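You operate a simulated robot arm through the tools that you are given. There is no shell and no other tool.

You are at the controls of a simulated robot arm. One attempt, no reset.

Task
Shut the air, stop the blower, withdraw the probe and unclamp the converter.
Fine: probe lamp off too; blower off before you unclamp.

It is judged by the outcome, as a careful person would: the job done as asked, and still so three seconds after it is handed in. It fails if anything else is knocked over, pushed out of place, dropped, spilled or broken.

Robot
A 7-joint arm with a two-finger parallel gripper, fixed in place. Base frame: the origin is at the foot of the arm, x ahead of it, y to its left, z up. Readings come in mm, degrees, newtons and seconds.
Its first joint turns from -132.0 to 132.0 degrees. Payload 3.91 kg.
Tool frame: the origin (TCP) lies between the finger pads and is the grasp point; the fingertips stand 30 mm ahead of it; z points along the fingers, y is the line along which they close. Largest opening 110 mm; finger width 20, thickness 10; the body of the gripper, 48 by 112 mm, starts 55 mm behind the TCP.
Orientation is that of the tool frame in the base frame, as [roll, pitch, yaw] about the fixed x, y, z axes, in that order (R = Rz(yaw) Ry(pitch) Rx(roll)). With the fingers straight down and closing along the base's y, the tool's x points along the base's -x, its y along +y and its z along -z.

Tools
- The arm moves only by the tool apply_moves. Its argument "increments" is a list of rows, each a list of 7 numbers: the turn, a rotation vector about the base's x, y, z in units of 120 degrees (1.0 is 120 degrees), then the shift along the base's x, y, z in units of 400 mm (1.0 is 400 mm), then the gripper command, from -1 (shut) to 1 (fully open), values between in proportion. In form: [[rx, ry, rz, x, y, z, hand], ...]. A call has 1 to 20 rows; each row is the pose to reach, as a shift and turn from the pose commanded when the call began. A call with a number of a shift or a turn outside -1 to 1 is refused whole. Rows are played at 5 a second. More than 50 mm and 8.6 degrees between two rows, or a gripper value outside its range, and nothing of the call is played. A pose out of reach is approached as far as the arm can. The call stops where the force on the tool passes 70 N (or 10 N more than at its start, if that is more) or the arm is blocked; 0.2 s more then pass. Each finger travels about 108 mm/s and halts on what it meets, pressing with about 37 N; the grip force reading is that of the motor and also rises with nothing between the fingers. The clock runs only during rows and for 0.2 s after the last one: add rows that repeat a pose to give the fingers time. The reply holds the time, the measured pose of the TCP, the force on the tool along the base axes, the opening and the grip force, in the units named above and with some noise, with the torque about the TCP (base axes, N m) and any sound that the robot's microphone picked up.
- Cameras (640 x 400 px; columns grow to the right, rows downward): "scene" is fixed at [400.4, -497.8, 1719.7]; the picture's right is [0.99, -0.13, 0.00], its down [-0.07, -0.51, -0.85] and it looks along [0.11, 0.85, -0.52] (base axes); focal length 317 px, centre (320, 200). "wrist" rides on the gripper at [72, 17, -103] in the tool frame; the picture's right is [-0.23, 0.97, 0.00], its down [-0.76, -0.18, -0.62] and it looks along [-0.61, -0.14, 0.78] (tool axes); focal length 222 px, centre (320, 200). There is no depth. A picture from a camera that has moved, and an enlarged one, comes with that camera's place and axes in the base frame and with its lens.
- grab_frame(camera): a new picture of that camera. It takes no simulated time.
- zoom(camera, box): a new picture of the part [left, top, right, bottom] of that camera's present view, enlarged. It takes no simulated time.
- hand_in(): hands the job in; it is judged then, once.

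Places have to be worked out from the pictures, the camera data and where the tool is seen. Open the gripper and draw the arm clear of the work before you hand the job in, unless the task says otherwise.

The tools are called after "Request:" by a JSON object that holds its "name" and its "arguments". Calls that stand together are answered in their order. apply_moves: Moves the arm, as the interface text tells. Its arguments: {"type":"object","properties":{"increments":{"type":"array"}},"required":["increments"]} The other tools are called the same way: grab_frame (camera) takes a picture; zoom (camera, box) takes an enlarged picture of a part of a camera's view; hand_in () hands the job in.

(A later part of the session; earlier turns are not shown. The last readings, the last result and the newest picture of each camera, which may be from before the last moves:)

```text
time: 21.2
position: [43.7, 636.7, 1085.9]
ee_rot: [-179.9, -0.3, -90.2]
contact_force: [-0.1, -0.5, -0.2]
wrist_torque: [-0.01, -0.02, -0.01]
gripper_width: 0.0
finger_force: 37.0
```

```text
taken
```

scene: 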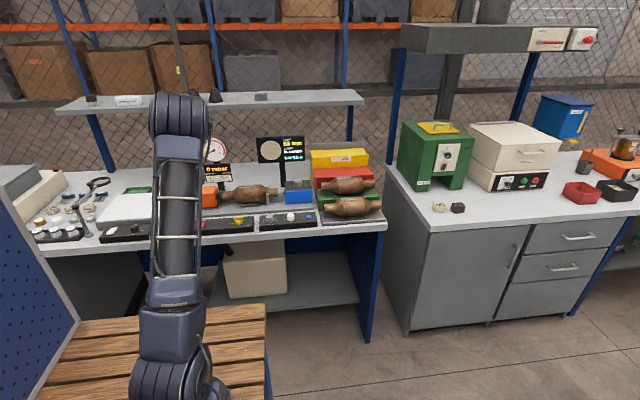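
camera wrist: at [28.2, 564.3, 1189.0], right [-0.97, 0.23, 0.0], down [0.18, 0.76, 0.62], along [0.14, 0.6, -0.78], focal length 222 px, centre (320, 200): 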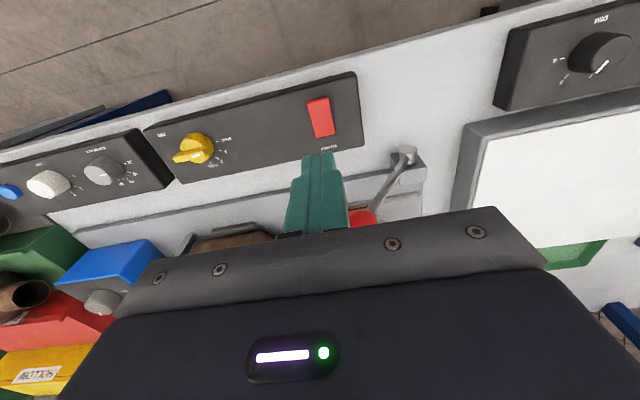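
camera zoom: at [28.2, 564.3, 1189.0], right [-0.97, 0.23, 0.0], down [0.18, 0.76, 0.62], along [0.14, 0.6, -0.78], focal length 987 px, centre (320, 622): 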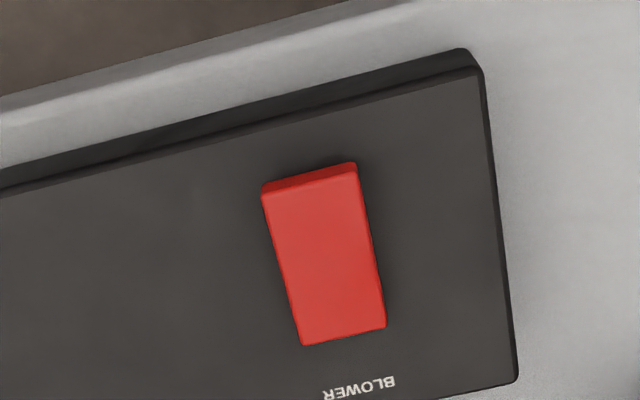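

The rocker now sits front-up, so the blower is off. Next is the LAMP knob, triangulated at about (422, 643), top z≈953. I'll move above it at yaw 180 (fingers along y) so the +90° turn to 0 stays in the wrist's known range.

Request:
{"name": "apply_moves", "arguments": {"increments": [[0, 0, -0.0625, 0.0785, 0.001, 0, -0.9], [0, 0, -0.125, 0.157, 0.003, 0, -0.7], [0, 0, -0.1875, 0.2355, 0.005, 0, -0.5], [0, 0, -0.25, 0.314, 0.007, 0, -0.3], [0, 0, -0.3125, 0.3925, 0.009, 0, -0.1], [0, 0, -0.375, 0.471, 0.011, -0.01, 0], [0, 0, -0.4375, 0.5495, 0.013, -0.02, 0], [0, 0, -0.5, 0.628, 0.015, -0.03, 0], [0, 0, -0.5625, 0.7065, 0.017, -0.035, 0], [0, 0, -0.625, 0.785, 0.018, -0.04, 0], [0, 0, -0.6875, 0.8635, 0.019, -0.045, 0], [0, 0, -0.75, 0.9425, 0.02, -0.05, 0], [0, 0, -0.75, 0.9425, 0.02, -0.05, 0]]}}

Request:
{"name": "grab_frame", "arguments": {"camera": "wrist"}}

Request:
{"name": "zoom", "arguments": {"camera": "wrist", "box": [250, 60, 390, 180]}}

Request:
{"name": "grab_frame", "arguments": {"camera": "scene"}}

Request:
{"name": "zoom", "arguments": {"camera": "scene", "box": [170, 120, 320, 240]}}

```text
time: 24.0
position: [422.6, 645.0, 1067.3]
ee_rot: [-179.9, -0.2, 179.8]
contact_force: [0.5, 0.4, 0.6]
wrist_torque: [0.02, 0.04, 0.04]
gripper_width: 55.2
finger_force: 0.0
```

```text
taken
camera wrist: at [350.7, 662.5, 1170.4], right [0.23, 0.97, 0.0], down [0.76, -0.18, 0.62], along [0.6, -0.15, -0.78], focal length 222 px, centre (320, 200)
```

wrist: 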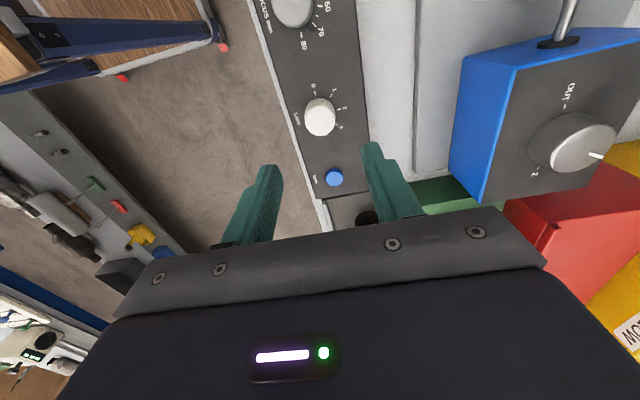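

```text
3.33 times, centred on (320, 120) of wrist
camera zoom: at [350.7, 662.5, 1170.4], right [0.23, 0.97, 0.0], down [0.76, -0.18, 0.62], along [0.6, -0.15, -0.78], focal length 740 px, centre (320, 467)
```

zoom: 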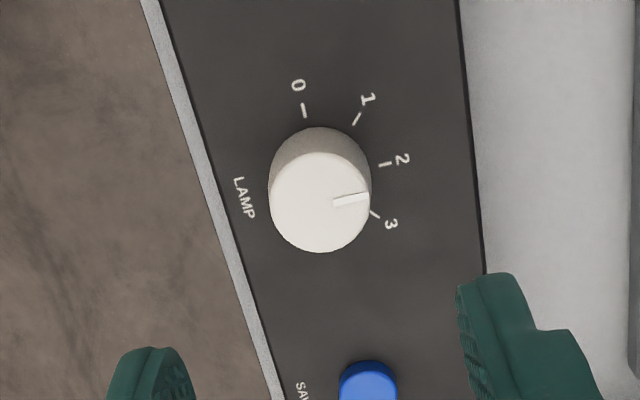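

```text
taken
```

scene: 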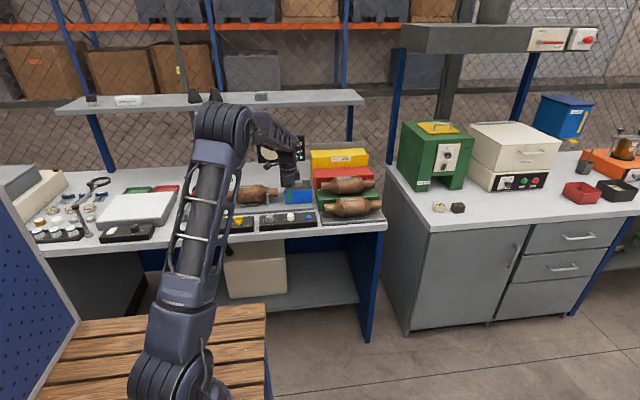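

```text
3.33 times, centred on (245, 180) of scene
camera zoom: at [400.4, -497.8, 1719.7], right [0.99, -0.13, 0.0], down [-0.07, -0.51, -0.85], along [0.11, 0.85, -0.52], focal length 1057 px, centre (570, 267)
```

zoom: 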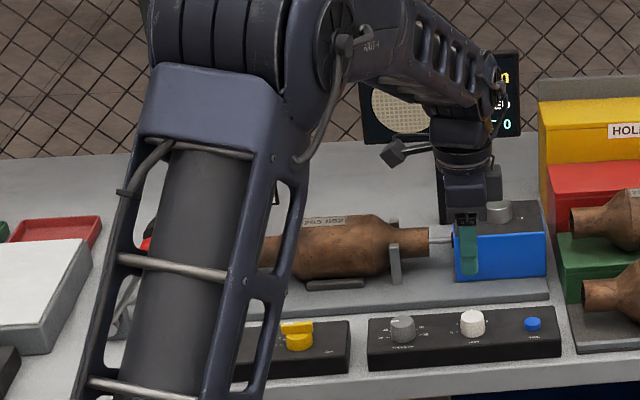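

The LAMP knob is centred under the tool at about (423, 645). Its ticks are 0 at 180°, 1 at 135°, 2 at 90° and 3 at 45°, and the pointer is at 2. I'll descend to fingertip z≈938 and grip the knob.

Request:
{"name": "apply_moves", "arguments": {"increments": [[0, 0, 0, 0.001, 0, -0.08, 0], [0, 0, 0, 0.001, 0, -0.16, 0], [0, 0, 0, 0.001, 0, -0.22, 0], [0, 0, 0, 0.001, 0, -0.245, 0], [0, 0, 0, 0.001, 0, -0.245, 0], [0, 0, 0, 0.001, 0, -0.245, -1], [0, 0, 0, 0.001, 0, -0.245, -1], [0, 0, 0, 0.001, 0, -0.245, -1]]}}

Request:
{"name": "zoom", "arguments": {"camera": "wrist", "box": [250, 60, 390, 180]}}

Request:
{"name": "zoom", "arguments": {"camera": "scene", "box": [240, 160, 340, 240]}}

```text
time: 25.8
position: [420.4, 644.5, 968.2]
ee_rot: [180.0, -0.2, 179.9]
contact_force: [2.2, 47.7, -6.2]
wrist_torque: [1.49, -0.22, 0.08]
gripper_width: 30.9
finger_force: 45.3
```

```text
3.33 times, centred on (320, 120) of wrist
camera zoom: at [348.9, 661.5, 1071.9], right [0.23, 0.97, 0.0], down [0.76, -0.18, 0.62], along [0.6, -0.14, -0.78], focal length 740 px, centre (320, 467)
```

zoom: 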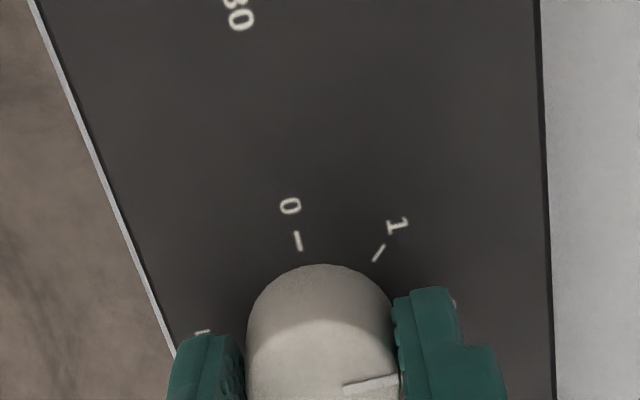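

```text
5.00 times, centred on (290, 200) of scene
camera zoom: at [400.4, -497.8, 1719.7], right [0.99, -0.13, 0.0], down [-0.07, -0.51, -0.85], along [0.11, 0.85, -0.52], focal length 1586 px, centre (470, 200)
```

zoom: 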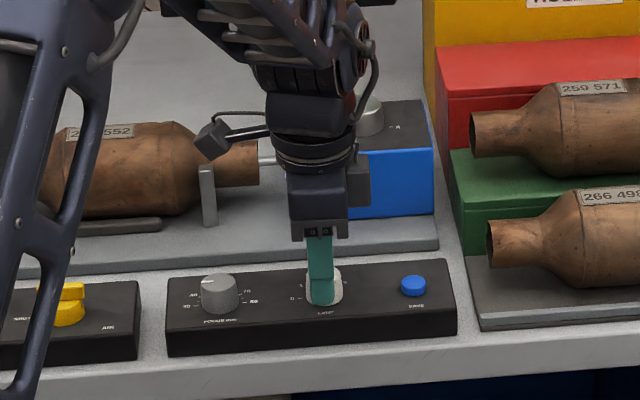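

The knob is gripped, but a 48 N side force in +y says the tool is about 1 mm short in y. I'll shift slightly in +y to centre the grip before turning.

Request:
{"name": "apply_moves", "arguments": {"increments": [[0, 0, 0, 0, 0.003, 0, -1], [0, 0, 0, 0, 0.003, 0, -1]]}}

```text
time: 26.4
position: [419.4, 645.2, 968.6]
ee_rot: [-180.0, -0.1, 179.9]
contact_force: [-8.4, 44.7, 1.1]
wrist_torque: [1.33, 0.22, 0.12]
gripper_width: 30.6
finger_force: 45.3
```

The side force barely changed and x reads about 420. I'll open slightly and look at the true centring in free space before turning.

Request:
{"name": "apply_moves", "arguments": {"increments": [[0, 0, 0, 0, 0, 0, -0.2], [0, 0, 0, 0, 0, 0, -0.2], [0, 0, 0, 0, 0, 0, -0.2]]}}

Request:
{"name": "zoom", "arguments": {"camera": "wrist", "box": [270, 120, 370, 200]}}

Request:
{"name": "zoom", "arguments": {"camera": "scene", "box": [260, 190, 320, 230]}}

```text
time: 27.2
position: [421.7, 642.6, 968.8]
ee_rot: [-179.9, -0.2, 179.9]
contact_force: [0.0, -0.5, -1.0]
wrist_torque: [0.02, -0.02, 0.01]
gripper_width: 44.1
finger_force: 0.1
```

```text
5.00 times, centred on (320, 160) of wrist
camera zoom: at [350.4, 660.1, 1071.7], right [0.23, 0.97, 0.0], down [0.76, -0.18, 0.62], along [0.6, -0.15, -0.78], focal length 1111 px, centre (320, 400)
```

zoom: 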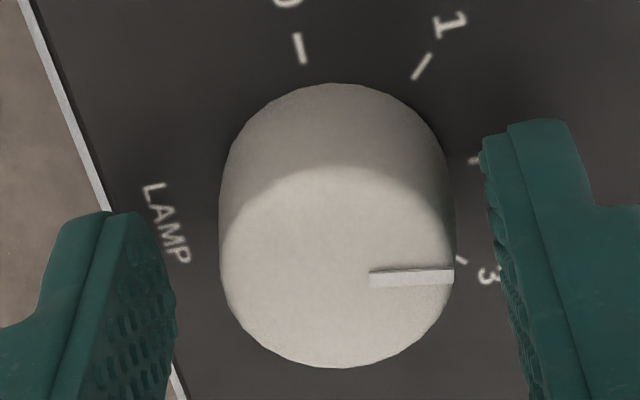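

```text
10.00 times, centred on (290, 210) of scene
camera zoom: at [400.4, -497.8, 1719.7], right [0.99, -0.13, 0.0], down [-0.07, -0.51, -0.85], along [0.11, 0.85, -0.52], focal length 3171 px, centre (620, 100)
```

zoom: 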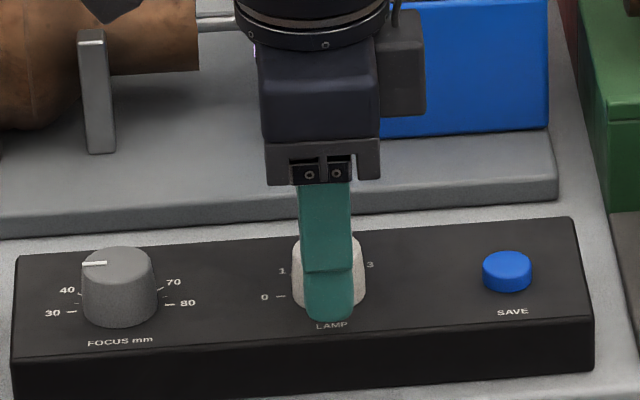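

In free space the knob axis is 2.2–2.5 mm to the +y side of the tool axis, while x is aligned. I'll correct that and re-grip.

Request:
{"name": "apply_moves", "arguments": {"increments": [[0, 0, 0, 0.0005, 0.006, 0, -0.2], [0, 0, 0, 0.0005, 0.006, 0, -0.2], [0, 0, 0, 0.0005, 0.006, 0, -1], [0, 0, 0, 0.0005, 0.006, 0, -1], [0, 0, 0, 0.0005, 0.006, 0, -1]]}}

```text
time: 28.4
position: [421.9, 644.7, 967.0]
ee_rot: [-179.8, -0.1, 179.9]
contact_force: [-4.8, -26.4, -0.9]
wrist_torque: [-0.91, 0.36, -0.03]
gripper_width: 30.3
finger_force: 45.0
```

Now the side force is -26 N, a slight overshoot. I'll trim about -0.9 mm in y.

Request:
{"name": "apply_moves", "arguments": {"increments": [[0, 0, 0, 0, -0.0022, 0, -1], [0, 0, 0, 0, -0.0022, 0, -1]]}}

```text
time: 29.0
position: [421.1, 644.4, 967.4]
ee_rot: [-179.9, -0.3, 179.8]
contact_force: [-8.7, -22.9, -11.0]
wrist_torque: [-0.62, 0.06, -0.03]
gripper_width: 30.4
finger_force: 45.1
```

Loads are modest now. I'll turn +45° first and check the loads and the pointer.

Request:
{"name": "apply_moves", "arguments": {"increments": [[0, 0, 0.0625, 0, 0, 0, -1], [0, 0, 0.125, 0, 0, 0, -1], [0, 0, 0.1875, 0, 0, 0, -1], [0, 0, 0.25, 0, 0, 0, -1], [0, 0, 0.3125, 0, 0, 0, -1], [0, 0, 0.375, 0, 0, 0, -1], [0, 0, 0.375, 0, 0, 0, -1]]}}

Request:
{"name": "zoom", "arguments": {"camera": "wrist", "box": [250, 100, 390, 200]}}

Request:
{"name": "zoom", "arguments": {"camera": "scene", "box": [260, 190, 320, 230]}}

```text
time: 30.6
position: [423.4, 645.4, 969.0]
ee_rot: [-179.9, -0.1, -135.1]
contact_force: [-4.3, -34.3, -5.0]
wrist_torque: [-0.86, 0.05, 0.03]
gripper_width: 30.2
finger_force: 44.7
```

```text
4.00 times, centred on (320, 150) of wrist
camera zoom: at [360.3, 606.5, 1071.3], right [-0.53, 0.85, 0.0], down [0.67, 0.41, 0.62], along [0.53, 0.33, -0.78], focal length 888 px, centre (320, 400)
```

zoom: 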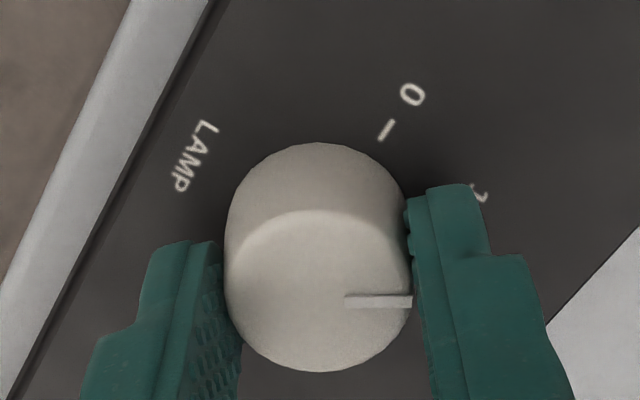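

```text
10.00 times, centred on (290, 210) of scene
camera zoom: at [400.4, -497.8, 1719.7], right [0.99, -0.13, 0.0], down [-0.07, -0.51, -0.85], along [0.11, 0.85, -0.52], focal length 3171 px, centre (620, 100)
```

zoom: 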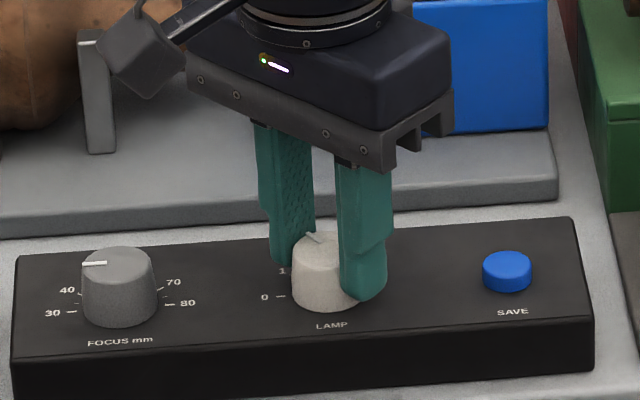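

The pointer turns with the gripper and is now around 1. I'll continue another 46° to reach 0.

Request:
{"name": "apply_moves", "arguments": {"increments": [[0, 0, 0.0625, 0, 0, 0, -1], [0, 0, 0.125, 0, 0, 0, -1], [0, 0, 0.1875, 0, 0, 0, -1], [0, 0, 0.25, 0, 0, 0, -1], [0, 0, 0.3125, 0, 0, 0, -1], [0, 0, 0.375, 0, 0, 0, -1], [0, 0, 0.39, 0, 0, 0, -1], [0, 0, 0.39, 0, 0, 0, -1]]}}

Request:
{"name": "zoom", "arguments": {"camera": "wrist", "box": [250, 100, 390, 200]}}

Request:
{"name": "zoom", "arguments": {"camera": "scene", "box": [240, 120, 340, 230]}}

```text
time: 32.4
position: [423.0, 647.1, 968.2]
ee_rot: [-179.9, -0.1, -88.3]
contact_force: [-9.2, -11.6, 5.3]
wrist_torque: [-0.31, 0.2, -0.02]
gripper_width: 30.2
finger_force: 45.1
```

```text
4.00 times, centred on (320, 150) of wrist
camera zoom: at [408.0, 573.0, 1071.3], right [-0.98, 0.2, 0.0], down [0.15, 0.77, 0.62], along [0.12, 0.61, -0.78], focal length 888 px, centre (320, 400)
```

zoom: 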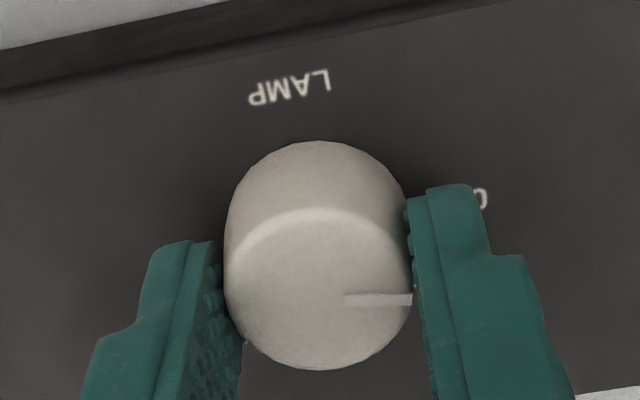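

```text
3.64 times, centred on (290, 175) of scene
camera zoom: at [400.4, -497.8, 1719.7], right [0.99, -0.13, 0.0], down [-0.07, -0.51, -0.85], along [0.11, 0.85, -0.52], focal length 1153 px, centre (429, 291)
```

zoom: 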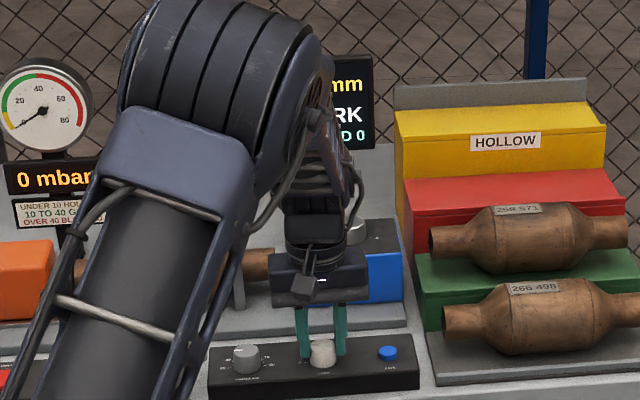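

The display now shows "…RK" (DARK), so the lamp is off. I'll release with a small opening to stay clear of SAVE and FOCUS, rise, and verify the pointer.

Request:
{"name": "apply_moves", "arguments": {"increments": [[0, 0, 0, 0, 0, 0, -0.2], [0, 0, 0, 0, 0, 0, -0.2], [0, 0, 0, 0, 0, 0.1, -0.2], [0, 0, 0, 0, 0, 0.2, -0.2], [0, 0, 0, 0, 0, 0.3, -0.2], [0, 0, 0, 0, 0, 0.35, -0.2], [0, 0, 0, 0, 0, 0.35, -0.2]]}}

Request:
{"name": "zoom", "arguments": {"camera": "wrist", "box": [240, 60, 400, 160]}}

Request:
{"name": "grab_frame", "arguments": {"camera": "wrist"}}

Request:
{"name": "zoom", "arguments": {"camera": "scene", "box": [240, 120, 340, 230]}}

```text
time: 34.0
position: [421.9, 643.1, 1109.1]
ee_rot: [180.0, -0.2, -88.4]
contact_force: [-0.6, -0.4, 0.1]
wrist_torque: [0.01, -0.02, 0.01]
gripper_width: 44.1
finger_force: 0.1
```

```text
4.00 times, centred on (320, 110) of wrist
camera zoom: at [407.8, 569.9, 1213.2], right [-0.98, 0.2, 0.0], down [0.16, 0.77, 0.62], along [0.13, 0.61, -0.78], focal length 888 px, centre (320, 560)
```

zoom: 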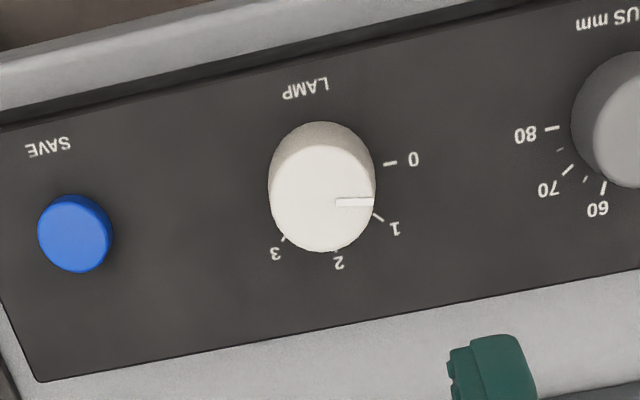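

```text
taken
camera wrist: at [407.8, 569.9, 1213.2], right [-0.98, 0.2, 0.0], down [0.16, 0.77, 0.62], along [0.13, 0.61, -0.78], focal length 222 px, centre (320, 200)
```

wrist: 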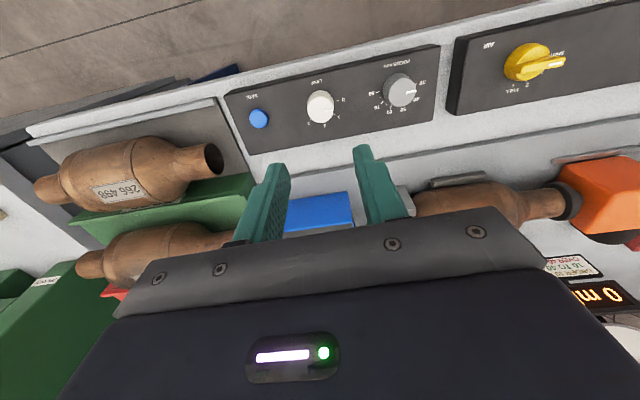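

```text
3.64 times, centred on (290, 175) of scene
camera zoom: at [400.4, -497.8, 1719.7], right [0.99, -0.13, 0.0], down [-0.07, -0.51, -0.85], along [0.11, 0.85, -0.52], focal length 1153 px, centre (429, 291)
```

zoom: 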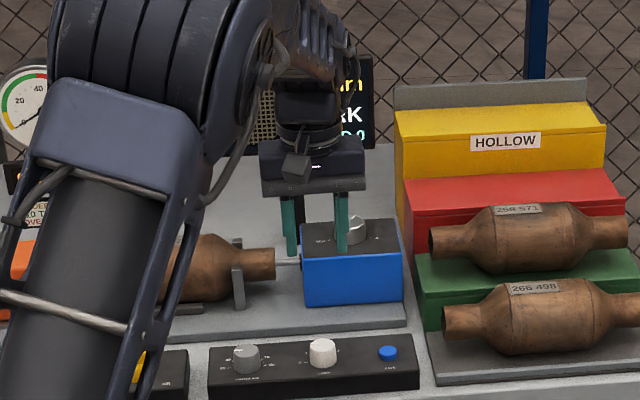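

The lamp pointer is near 0, though it may be a few degrees short. I'll take a higher zoom for a precise reading.

Request:
{"name": "zoom", "arguments": {"camera": "wrist", "box": [295, 80, 355, 130]}}

Request:
{"name": "zoom", "arguments": {"camera": "scene", "box": [270, 202, 310, 228]}}

```text
8.00 times, centred on (325, 105) of wrist
camera zoom: at [407.8, 569.9, 1213.2], right [-0.98, 0.2, 0.0], down [0.16, 0.77, 0.62], along [0.13, 0.61, -0.78], focal length 1777 px, centre (280, 960)
```

zoom: 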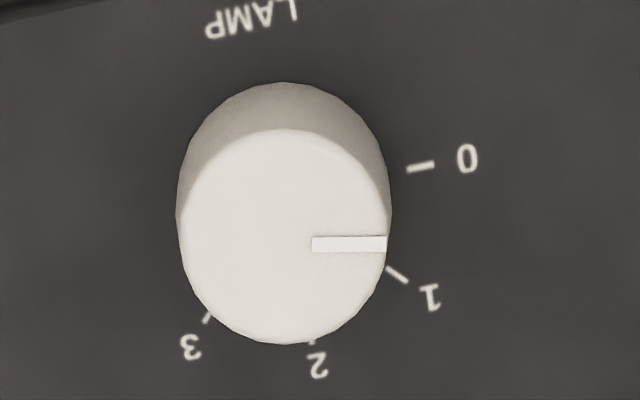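

```text
15.38 times, centred on (290, 215) of scene
camera zoom: at [400.4, -497.8, 1719.7], right [0.99, -0.13, 0.0], down [-0.07, -0.51, -0.85], along [0.11, 0.85, -0.52], focal length 4878 px, centre (782, -31)
```

zoom: 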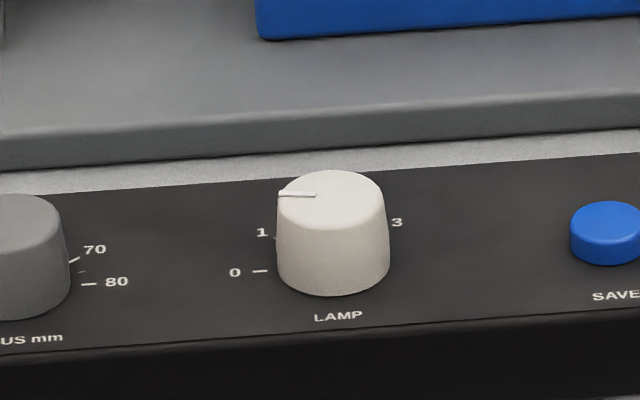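

The pointer is about 11° short of 0 even though the display shows DARK, so I'll set it properly. I'll re-centre by about 2 mm in +y, descend and check alignment before gripping again.

Request:
{"name": "apply_moves", "arguments": {"increments": [[0, 0, 0, 0.001, 0.0055, -0.1, -0.2], [0, 0, 0, 0.001, 0.0055, -0.2, -0.2], [0, 0, 0, 0.001, 0.0055, -0.3, -0.2], [0, 0, 0, 0.001, 0.0055, -0.3525, -0.2], [0, 0, 0, 0.001, 0.0055, -0.3525, -0.2], [0, 0, 0, 0.001, 0.0055, -0.3525, -0.2]]}}

Request:
{"name": "zoom", "arguments": {"camera": "wrist", "box": [270, 120, 370, 200]}}

```text
time: 35.4
position: [424.5, 649.9, 967.1]
ee_rot: [-179.8, -0.2, -88.3]
contact_force: [-1.0, 0.7, -0.8]
wrist_torque: [0.02, -0.01, 0.0]
gripper_width: 44.2
finger_force: 0.0
```

```text
5.00 times, centred on (320, 160) of wrist
camera zoom: at [410.6, 577.8, 1070.5], right [-0.98, 0.2, 0.0], down [0.16, 0.77, 0.62], along [0.13, 0.61, -0.78], focal length 1111 px, centre (320, 400)
```

zoom: 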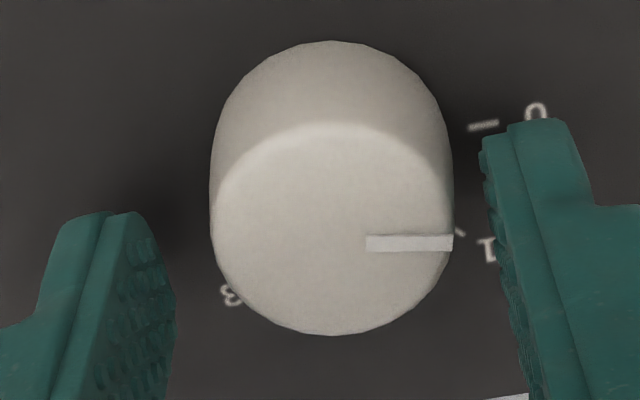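

The arm tracked about 4.6 mm too far in y (reading 649.9, and the image agrees). I'll correct by -4.6 mm in y and -1.4 mm in x, then re-check.

Request:
{"name": "apply_moves", "arguments": {"increments": [[0, 0, 0, -0.0035, -0.0115, 0, -0.2], [0, 0, 0, -0.0035, -0.0115, 0, -0.2], [0, 0, 0, -0.0035, -0.0115, 0, -0.2]]}}

Request:
{"name": "zoom", "arguments": {"camera": "wrist", "box": [270, 120, 370, 200]}}

```text
time: 36.2
position: [423.5, 645.6, 966.8]
ee_rot: [-179.8, -0.3, -88.4]
contact_force: [-0.9, -0.1, -0.6]
wrist_torque: [0.0, -0.02, 0.01]
gripper_width: 44.4
finger_force: 0.0
```

```text
5.00 times, centred on (320, 160) of wrist
camera zoom: at [409.1, 573.3, 1070.4], right [-0.98, 0.2, 0.0], down [0.16, 0.77, 0.62], along [0.13, 0.61, -0.78], focal length 1111 px, centre (320, 400)
```

zoom: 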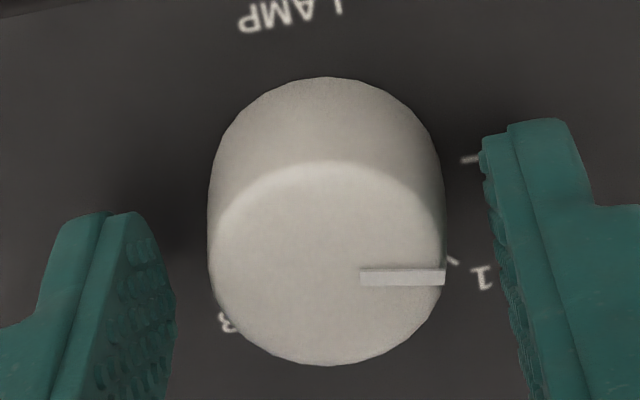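

Now centred within about 1 mm. I'll grip and turn +13° to bring the pointer to 0.

Request:
{"name": "apply_moves", "arguments": {"increments": [[0, 0, 0, -0.0015, 0, 0, -0.2], [0, 0, 0, -0.0015, 0, 0, -1], [0, 0, 0, -0.0015, 0, 0, -1], [0, 0, 0, -0.0015, 0, 0, -1], [0, 0, 0.03, -0.0015, 0, 0, -1], [0, 0, 0.06, -0.0015, 0, 0, -1], [0, 0, 0.09, -0.0015, 0, 0, -1], [0, 0, 0.11, -0.0015, 0, 0, -1], [0, 0, 0.11, -0.0015, 0, 0, -1]]}}

Request:
{"name": "zoom", "arguments": {"camera": "wrist", "box": [270, 120, 370, 200]}}

```text
time: 38.2
position: [422.0, 645.3, 966.7]
ee_rot: [-179.9, -0.2, -75.2]
contact_force: [10.9, 24.8, -0.9]
wrist_torque: [0.85, -0.31, -0.27]
gripper_width: 30.3
finger_force: 44.7
```

```text
5.00 times, centred on (320, 160) of wrist
camera zoom: at [424.7, 570.8, 1070.1], right [-1.0, -0.03, 0.0], down [-0.02, 0.78, 0.62], along [-0.02, 0.62, -0.78], focal length 1111 px, centre (320, 400)
```

zoom: 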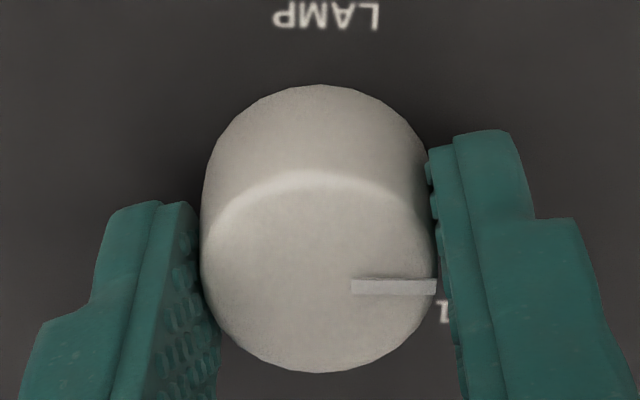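

The pointer now looks aligned with -x (0). I'll release, rise and verify both the LAMP and AIR pointers.

Request:
{"name": "apply_moves", "arguments": {"increments": [[0, 0, 0, 0, 0, 0, -0.2], [0, 0, 0, 0, 0, 0, -0.2], [0, 0, 0, 0, 0, 0.1, -0.2], [0, 0, 0, 0, 0, 0.2, -0.2], [0, 0, 0, 0, 0, 0.3, -0.2], [0, 0, 0, 0, 0, 0.4, -0.2], [0, 0, 0, 0, 0, 0.4, -0.2]]}}

Request:
{"name": "grab_frame", "arguments": {"camera": "wrist"}}

Request:
{"name": "zoom", "arguments": {"camera": "wrist", "box": [290, 80, 350, 120]}}

Request:
{"name": "zoom", "arguments": {"camera": "scene", "box": [160, 120, 340, 240]}}

```text
time: 39.8
position: [422.6, 644.4, 1126.0]
ee_rot: [-179.9, -0.1, -75.2]
contact_force: [0.1, -0.1, -0.1]
wrist_torque: [0.01, -0.01, 0.0]
gripper_width: 44.1
finger_force: 0.0
```

```text
taken
camera wrist: at [424.7, 570.1, 1230.2], right [-1.0, -0.03, 0.0], down [-0.02, 0.78, 0.62], along [-0.02, 0.62, -0.78], focal length 222 px, centre (320, 200)
```

wrist: 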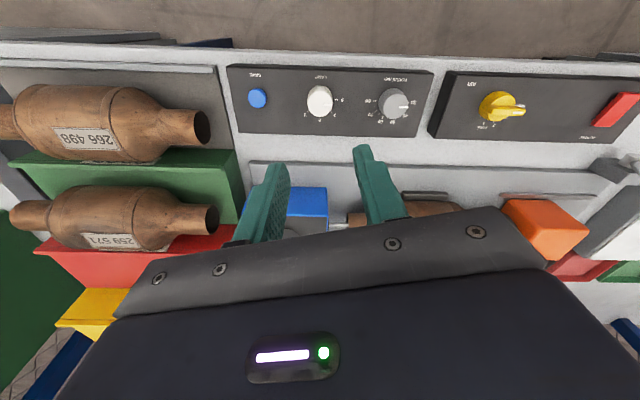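

```text
10.00 times, centred on (320, 100) of wrist
camera zoom: at [424.7, 570.1, 1230.2], right [-1.0, -0.03, 0.0], down [-0.02, 0.78, 0.62], along [-0.02, 0.62, -0.78], focal length 2221 px, centre (320, 1200)
```

zoom: 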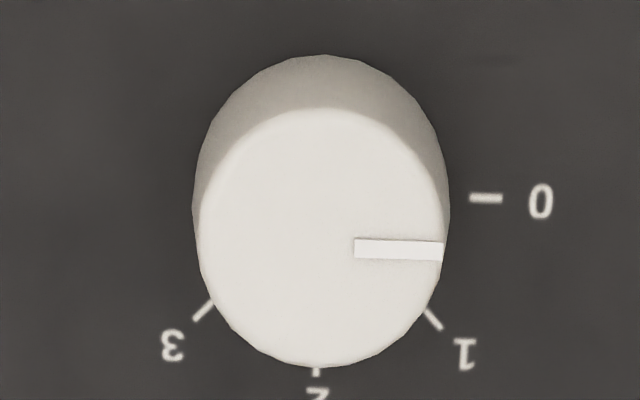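

```text
3.33 times, centred on (250, 180) of scene
camera zoom: at [400.4, -497.8, 1719.7], right [0.99, -0.13, 0.0], down [-0.07, -0.51, -0.85], along [0.11, 0.85, -0.52], focal length 1057 px, centre (553, 267)
```

zoom: 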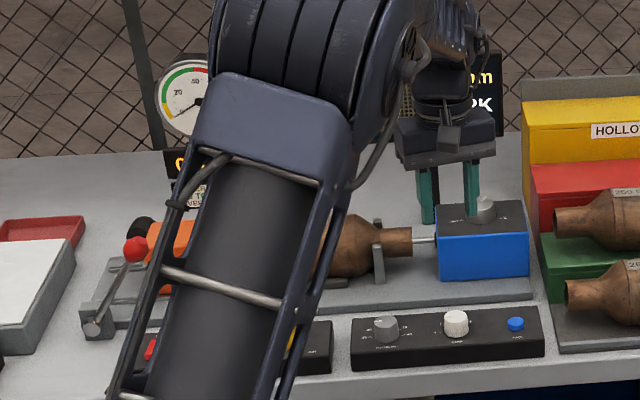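

LAMP is at 0 within about 2°. I'll check the AIR knob and rocker from here, and look at the probe knob.

Request:
{"name": "zoom", "arguments": {"camera": "wrist", "box": [470, 80, 550, 130]}}

Request:
{"name": "zoom", "arguments": {"camera": "scene", "box": [270, 160, 330, 205]}}

```text
8.00 times, centred on (510, 105) of wrist
camera zoom: at [424.7, 570.1, 1230.2], right [-1.0, -0.03, 0.0], down [-0.02, 0.78, 0.62], along [-0.02, 0.62, -0.78], focal length 1777 px, centre (-1200, 960)
```

zoom: 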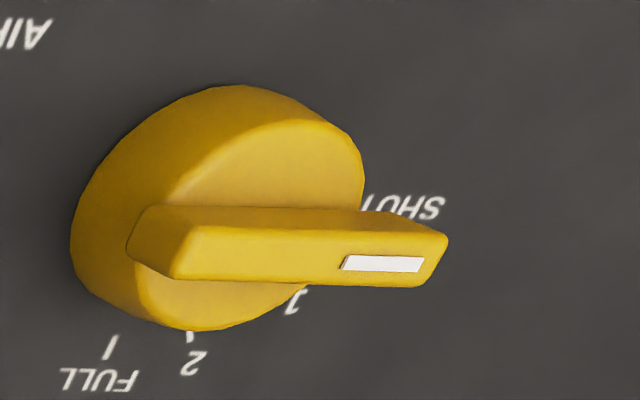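

```text
8.89 times, centred on (300, 182) of scene
camera zoom: at [400.4, -497.8, 1719.7], right [0.99, -0.13, 0.0], down [-0.07, -0.51, -0.85], along [0.11, 0.85, -0.52], focal length 2819 px, centre (498, 356)
```

zoom: 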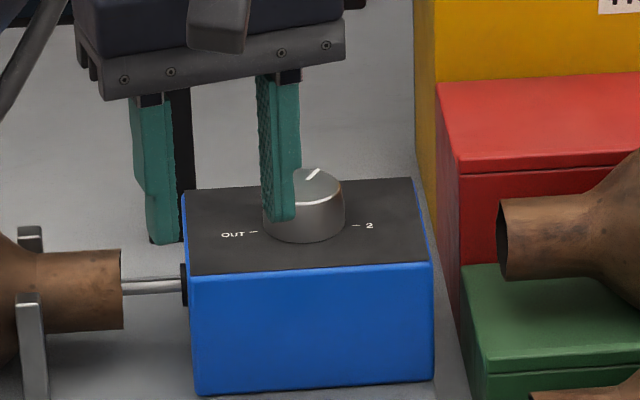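

AIR is exactly on SHUT. The probe knob triangulates to about (471, 846), top z≈1008, pointer around 55–65°, with OUT at 180°. I'll move near it at yaw 180 with a high tool and inspect the surroundings.

Request:
{"name": "apply_moves", "arguments": {"increments": [[0, 0, -0.0625, 0.005, 0.02, 0.01, -0.2], [0, 0, -0.125, 0.01, 0.05, 0.02, -0.2], [0, 0, -0.1875, 0.02, 0.08, 0.02, 0], [0, 0, -0.25, 0.03, 0.11, 0.02, 0.1], [0, 0, -0.3125, 0.04, 0.14, 0.02, 0.1], [0, 0, -0.375, 0.05, 0.17, 0.02, 0.1], [0, 0, -0.4375, 0.06, 0.2, 0.02, 0.1], [0, 0, -0.5, 0.07, 0.23, 0.02, 0.1], [0, 0, -0.5625, 0.08, 0.26, 0.02, 0.1], [0, 0, -0.625, 0.09, 0.29, 0.02, 0.1], [0, 0, -0.6875, 0.1, 0.32, 0.02, 0.1], [0, 0, -0.75, 0.11, 0.35, 0.02, 0.1], [0, 0, -0.8125, 0.12, 0.38, 0.02, 0.1], [0, 0, -0.873, 0.12, 0.39, 0.02, 0.1], [0, 0, -0.873, 0.12, 0.39, 0.02, 0.1]]}}

Request:
{"name": "grab_frame", "arguments": {"camera": "wrist"}}

Request:
{"name": "grab_frame", "arguments": {"camera": "scene"}}

Request:
{"name": "zoom", "arguments": {"camera": "wrist", "box": [290, 60, 450, 180]}}

```text
time: 43.0
position: [468.9, 798.8, 1134.8]
ee_rot: [-179.9, -0.3, -180.0]
contact_force: [0.7, 0.2, 0.1]
wrist_torque: [0.02, 0.0, -0.01]
gripper_width: 60.4
finger_force: 0.0
```

```text
taken
camera wrist: at [397.7, 815.7, 1238.6], right [0.23, 0.97, 0.0], down [0.76, -0.18, 0.62], along [0.6, -0.14, -0.78], focal length 222 px, centre (320, 200)
```

wrist: 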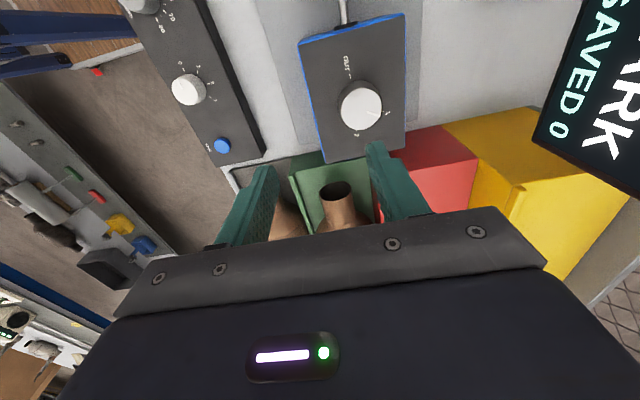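

```text
taken
```

scene: 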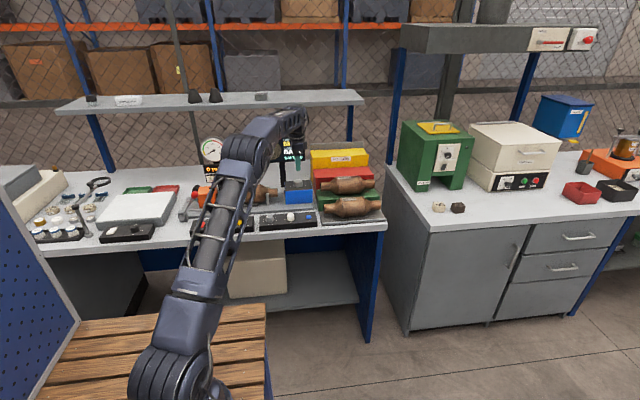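

```text
3.33 times, centred on (370, 120) of wrist
camera zoom: at [397.7, 815.7, 1238.6], right [0.23, 0.97, 0.0], down [0.76, -0.18, 0.62], along [0.6, -0.14, -0.78], focal length 740 px, centre (153, 467)
```

zoom: 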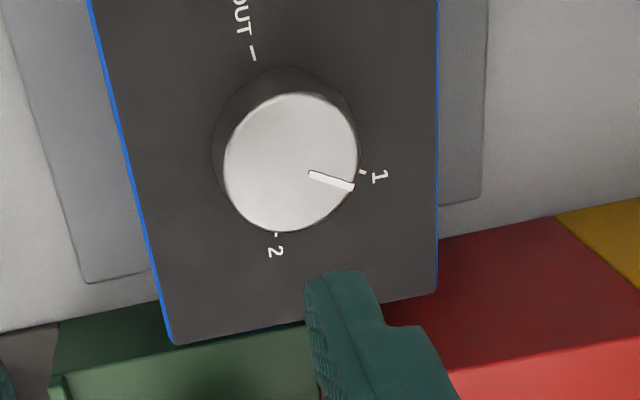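

The probe knob ring reads OUT≈190°, 1≈60°, 2≈-10°, and the pointer is at "1" (about 58°), so it needs roughly +132°. The knob centre is about (472, 841). I'll move above it at yaw 160 so the turn stays within the known wrist range, and check centring.

Request:
{"name": "apply_moves", "arguments": {"increments": [[0, 0, -0.05, 0.004, 0.04, -0.03, 0.1], [0, 0, -0.1, 0.008, 0.08, -0.06, 0.1], [0, 0, -0.15, 0.0085, 0.1055, -0.1, 0.1], [0, 0, -0.167, 0.0085, 0.1055, -0.1125, 0.1], [0, 0, -0.167, 0.0085, 0.1055, -0.1125, 0.1]]}}

Request:
{"name": "grab_frame", "arguments": {"camera": "wrist"}}

Request:
{"name": "zoom", "arguments": {"camera": "wrist", "box": [250, 70, 390, 190]}}

Request:
{"name": "zoom", "arguments": {"camera": "scene", "box": [240, 100, 380, 210]}}

```text
time: 44.2
position: [472.5, 841.2, 1087.5]
ee_rot: [-179.8, -0.2, 160.1]
contact_force: [0.6, -0.3, -0.7]
wrist_torque: [-0.01, 0.0, -0.04]
gripper_width: 60.2
finger_force: 0.1
```

```text
taken
camera wrist: at [411.4, 882.5, 1191.5], right [0.55, 0.84, 0.0], down [0.66, -0.43, 0.62], along [0.52, -0.34, -0.78], focal length 222 px, centre (320, 200)
```

wrist: 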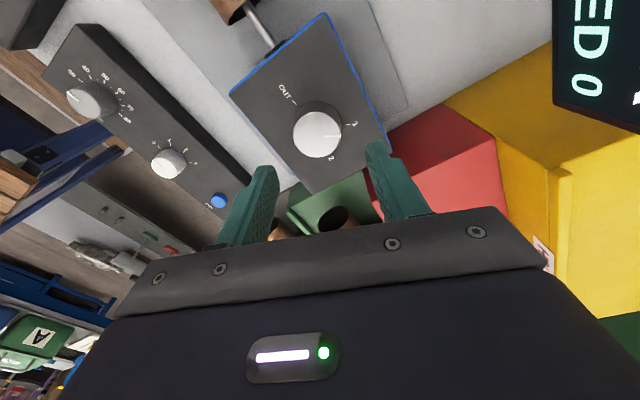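

```text
3.33 times, centred on (320, 130) of wrist
camera zoom: at [411.4, 882.5, 1191.5], right [0.55, 0.84, 0.0], down [0.66, -0.43, 0.62], along [0.52, -0.34, -0.78], focal length 740 px, centre (320, 433)
```

zoom: 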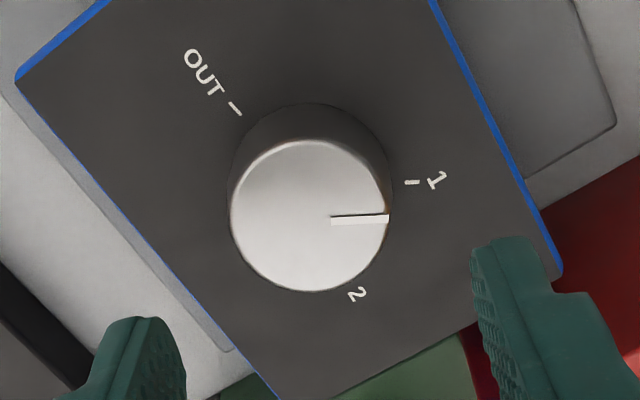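

```text
3.64 times, centred on (310, 155) of scene
camera zoom: at [400.4, -497.8, 1719.7], right [0.99, -0.13, 0.0], down [-0.07, -0.51, -0.85], along [0.11, 0.85, -0.52], focal length 1153 px, centre (356, 364)
```

zoom: 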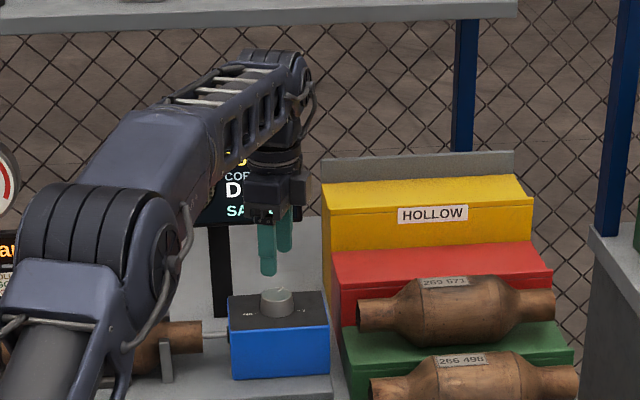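

Pointer ≈59° and OUT ≈190.5° are confirmed, with the knob centre at about (472, 839). I'll trim the position, descend to fingertip z≈992, and check before closing.

Request:
{"name": "apply_moves", "arguments": {"increments": [[0, 0, 0, -0.0018, -0.0055, -0.05, 0.1], [0, 0, 0, -0.0018, -0.0055, -0.1, 0.1], [0, 0, 0, -0.0018, -0.0055, -0.14, 0.1], [0, 0, 0, -0.0018, -0.0055, -0.162, 0.1], [0, 0, 0, -0.0018, -0.0055, -0.162, 0.1]]}}

Request:
{"name": "zoom", "arguments": {"camera": "wrist", "box": [260, 110, 380, 200]}}

Request:
{"name": "zoom", "arguments": {"camera": "scene", "box": [270, 140, 340, 200]}}

```text
time: 45.4
position: [470.5, 840.0, 1024.6]
ee_rot: [-179.9, -0.2, 160.1]
contact_force: [-0.3, -0.5, -0.3]
wrist_torque: [-0.02, -0.01, -0.02]
gripper_width: 60.3
finger_force: 0.0
```

```text
4.44 times, centred on (320, 155) of wrist
camera zoom: at [409.4, 880.3, 1128.0], right [0.55, 0.84, 0.0], down [0.66, -0.43, 0.62], along [0.52, -0.34, -0.78], focal length 987 px, centre (320, 400)
```

zoom: 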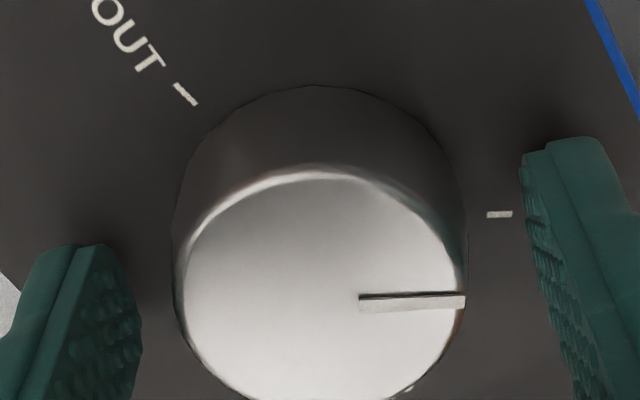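

```text
6.67 times, centred on (305, 170) of scene
camera zoom: at [400.4, -497.8, 1719.7], right [0.99, -0.13, 0.0], down [-0.07, -0.51, -0.85], along [0.11, 0.85, -0.52], focal length 2114 px, centre (420, 400)
```

zoom: 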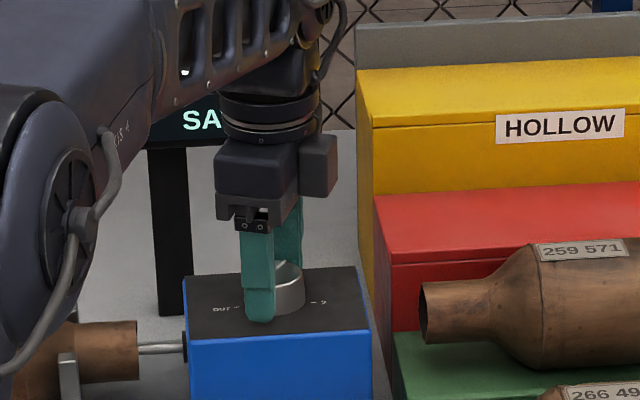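

Centred well; fingertips are at z≈994, beside the knob. I'll lower 2 mm and close.

Request:
{"name": "apply_moves", "arguments": {"increments": [[0, 0, 0, 0, 0, -0.005, 0.1], [0, 0, 0, 0, 0, -0.005, -1], [0, 0, 0, 0, 0, -0.005, -1], [0, 0, 0, 0, 0, -0.005, -1]]}}

```text
time: 46.4
position: [471.2, 839.2, 1022.3]
ee_rot: [-179.9, -0.3, 160.0]
contact_force: [-5.3, -16.1, -0.6]
wrist_torque: [-0.58, 0.47, 0.01]
gripper_width: 42.6
finger_force: 44.5
```

Gripped at 42.6 mm with a low side load. I'll turn +60° and check that the probe retracts.

Request:
{"name": "apply_moves", "arguments": {"increments": [[0, 0, 0.05, 0, 0, 0, -1], [0, 0, 0.1, 0, 0, 0, -1], [0, 0, 0.15, 0, 0, 0, -1], [0, 0, 0.2, 0, 0, 0, -1], [0, 0, 0.25, 0, 0, 0, -1], [0, 0, 0.3, 0, 0, 0, -1], [0, 0, 0.35, 0, 0, 0, -1], [0, 0, 0.4, 0, 0, 0, -1], [0, 0, 0.45, 0, 0, 0, -1], [0, 0, 0.5, 0, 0, 0, -1], [0, 0, 0.5, 0, 0, 0, -1]]}}

Request:
{"name": "zoom", "arguments": {"camera": "wrist", "box": [260, 110, 380, 200]}}

Request:
{"name": "zoom", "arguments": {"camera": "scene", "box": [230, 130, 340, 210]}}

```text
time: 48.8
position: [471.1, 840.9, 1021.9]
ee_rot: [-179.9, -0.2, -139.8]
contact_force: [-10.5, 13.7, -10.0]
wrist_torque: [0.87, -0.17, 0.03]
gripper_width: 42.6
finger_force: 45.4
```

```text
4.44 times, centred on (320, 155) of wrist
camera zoom: at [406.0, 807.3, 1125.9], right [-0.45, 0.89, 0.0], down [0.7, 0.36, 0.62], along [0.55, 0.28, -0.78], focal length 987 px, centre (320, 400)
```

zoom: 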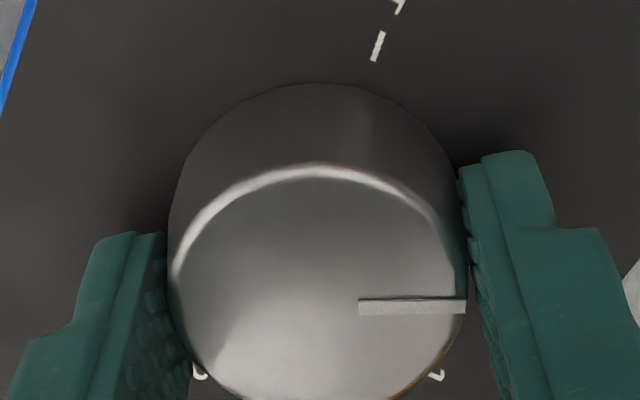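

```text
5.00 times, centred on (285, 170) of scene
camera zoom: at [400.4, -497.8, 1719.7], right [0.99, -0.13, 0.0], down [-0.07, -0.51, -0.85], along [0.11, 0.85, -0.52], focal length 1586 px, centre (495, 350)
```

zoom: 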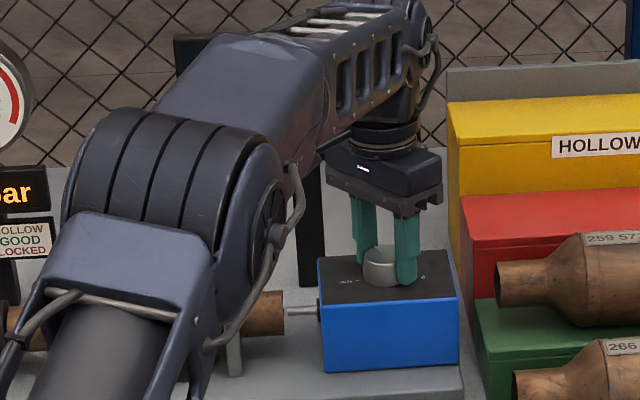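

The knob turns with the gripper without slipping. I'll continue another 73° toward OUT.

Request:
{"name": "apply_moves", "arguments": {"increments": [[0, 0, 0.05, 0, 0, 0, -1], [0, 0, 0.1, 0, 0, 0, -1], [0, 0, 0.15, 0, 0, 0, -1], [0, 0, 0.2, 0, 0, 0, -1], [0, 0, 0.25, 0, 0, 0, -1], [0, 0, 0.3, 0, 0, 0, -1], [0, 0, 0.35, 0, 0, 0, -1], [0, 0, 0.4, 0, 0, 0, -1], [0, 0, 0.45, 0, 0, 0, -1], [0, 0, 0.5, 0, 0, 0, -1], [0, 0, 0.55, 0, 0, 0, -1], [0, 0, 0.59, 0, 0, 0, -1], [0, 0, 0.605, 0, 0, 0, -1], [0, 0, 0.605, 0, 0, 0, -1]]}}

Request:
{"name": "zoom", "arguments": {"camera": "wrist", "box": [260, 110, 380, 200]}}

Request:
{"name": "zoom", "arguments": {"camera": "scene", "box": [230, 130, 340, 210]}}

```text
time: 51.8
position: [469.8, 840.4, 1021.8]
ee_rot: [-179.9, -0.2, -67.3]
contact_force: [-26.8, 10.3, 5.3]
wrist_torque: [0.67, 1.05, -0.12]
gripper_width: 42.4
finger_force: 45.1
```

```text
4.44 times, centred on (320, 155) of wrist
camera zoom: at [482.8, 767.5, 1126.3], right [-0.99, -0.17, 0.0], down [-0.13, 0.77, 0.62], along [-0.1, 0.61, -0.78], focal length 987 px, centre (320, 400)
```

zoom: 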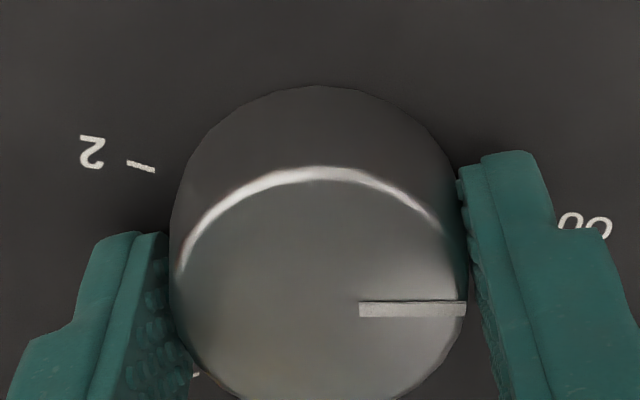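

```text
5.00 times, centred on (285, 170) of scene
camera zoom: at [400.4, -497.8, 1719.7], right [0.99, -0.13, 0.0], down [-0.07, -0.51, -0.85], along [0.11, 0.85, -0.52], focal length 1586 px, centre (495, 350)
```

zoom: 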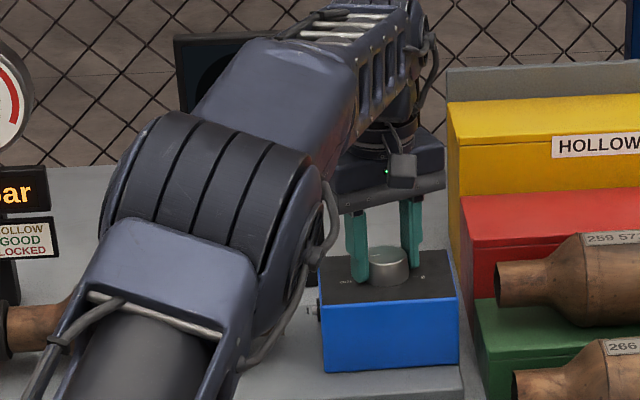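

The probe rod now shows only a stub at the box's left side. I'll release, rise clear and verify.

Request:
{"name": "apply_moves", "arguments": {"increments": [[0, 0, 0, 0, 0, 0, 0.05], [0, 0, 0, 0, 0, 0, 0.05], [0, 0, 0, 0, 0, 0.08, 0.05], [0, 0, 0, 0, 0, 0.16, 0.05], [0, 0, 0, 0, 0, 0.24, 0.05], [0, 0, 0, 0, 0, 0.24, 0.05]]}}

Request:
{"name": "grab_frame", "arguments": {"camera": "wrist"}}

Request:
{"name": "zoom", "arguments": {"camera": "wrist", "box": [260, 70, 400, 160]}}

Request:
{"name": "zoom", "arguments": {"camera": "scene", "box": [230, 130, 340, 210]}}

```text
time: 53.2
position: [471.0, 840.1, 1119.3]
ee_rot: [-179.9, -0.3, -67.3]
contact_force: [-0.1, -0.1, -0.6]
wrist_torque: [-0.01, -0.01, 0.0]
gripper_width: 57.9
finger_force: 0.0
```

```text
taken
camera wrist: at [483.3, 766.9, 1223.1], right [-0.99, -0.16, 0.0], down [-0.13, 0.77, 0.62], along [-0.1, 0.61, -0.78], focal length 222 px, centre (320, 200)
```

wrist: 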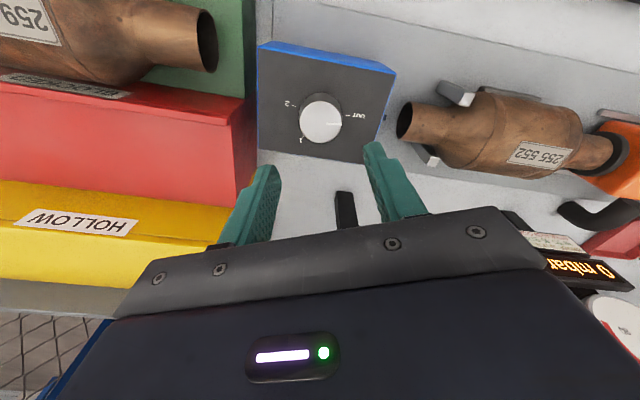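

```text
4.44 times, centred on (330, 115) of wrist
camera zoom: at [483.3, 766.9, 1223.1], right [-0.99, -0.16, 0.0], down [-0.13, 0.77, 0.62], along [-0.1, 0.61, -0.78], focal length 987 px, centre (276, 578)
```

zoom: 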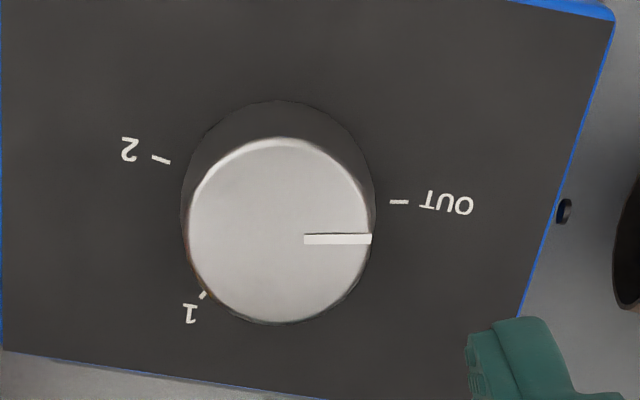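

```text
5.00 times, centred on (285, 170) of scene
camera zoom: at [400.4, -497.8, 1719.7], right [0.99, -0.13, 0.0], down [-0.07, -0.51, -0.85], along [0.11, 0.85, -0.52], focal length 1586 px, centre (495, 350)
```

zoom: 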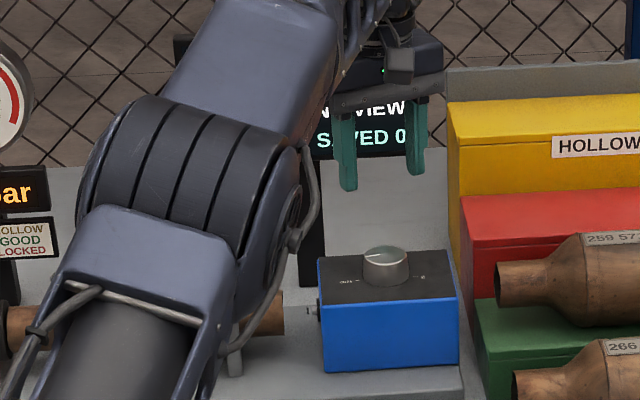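

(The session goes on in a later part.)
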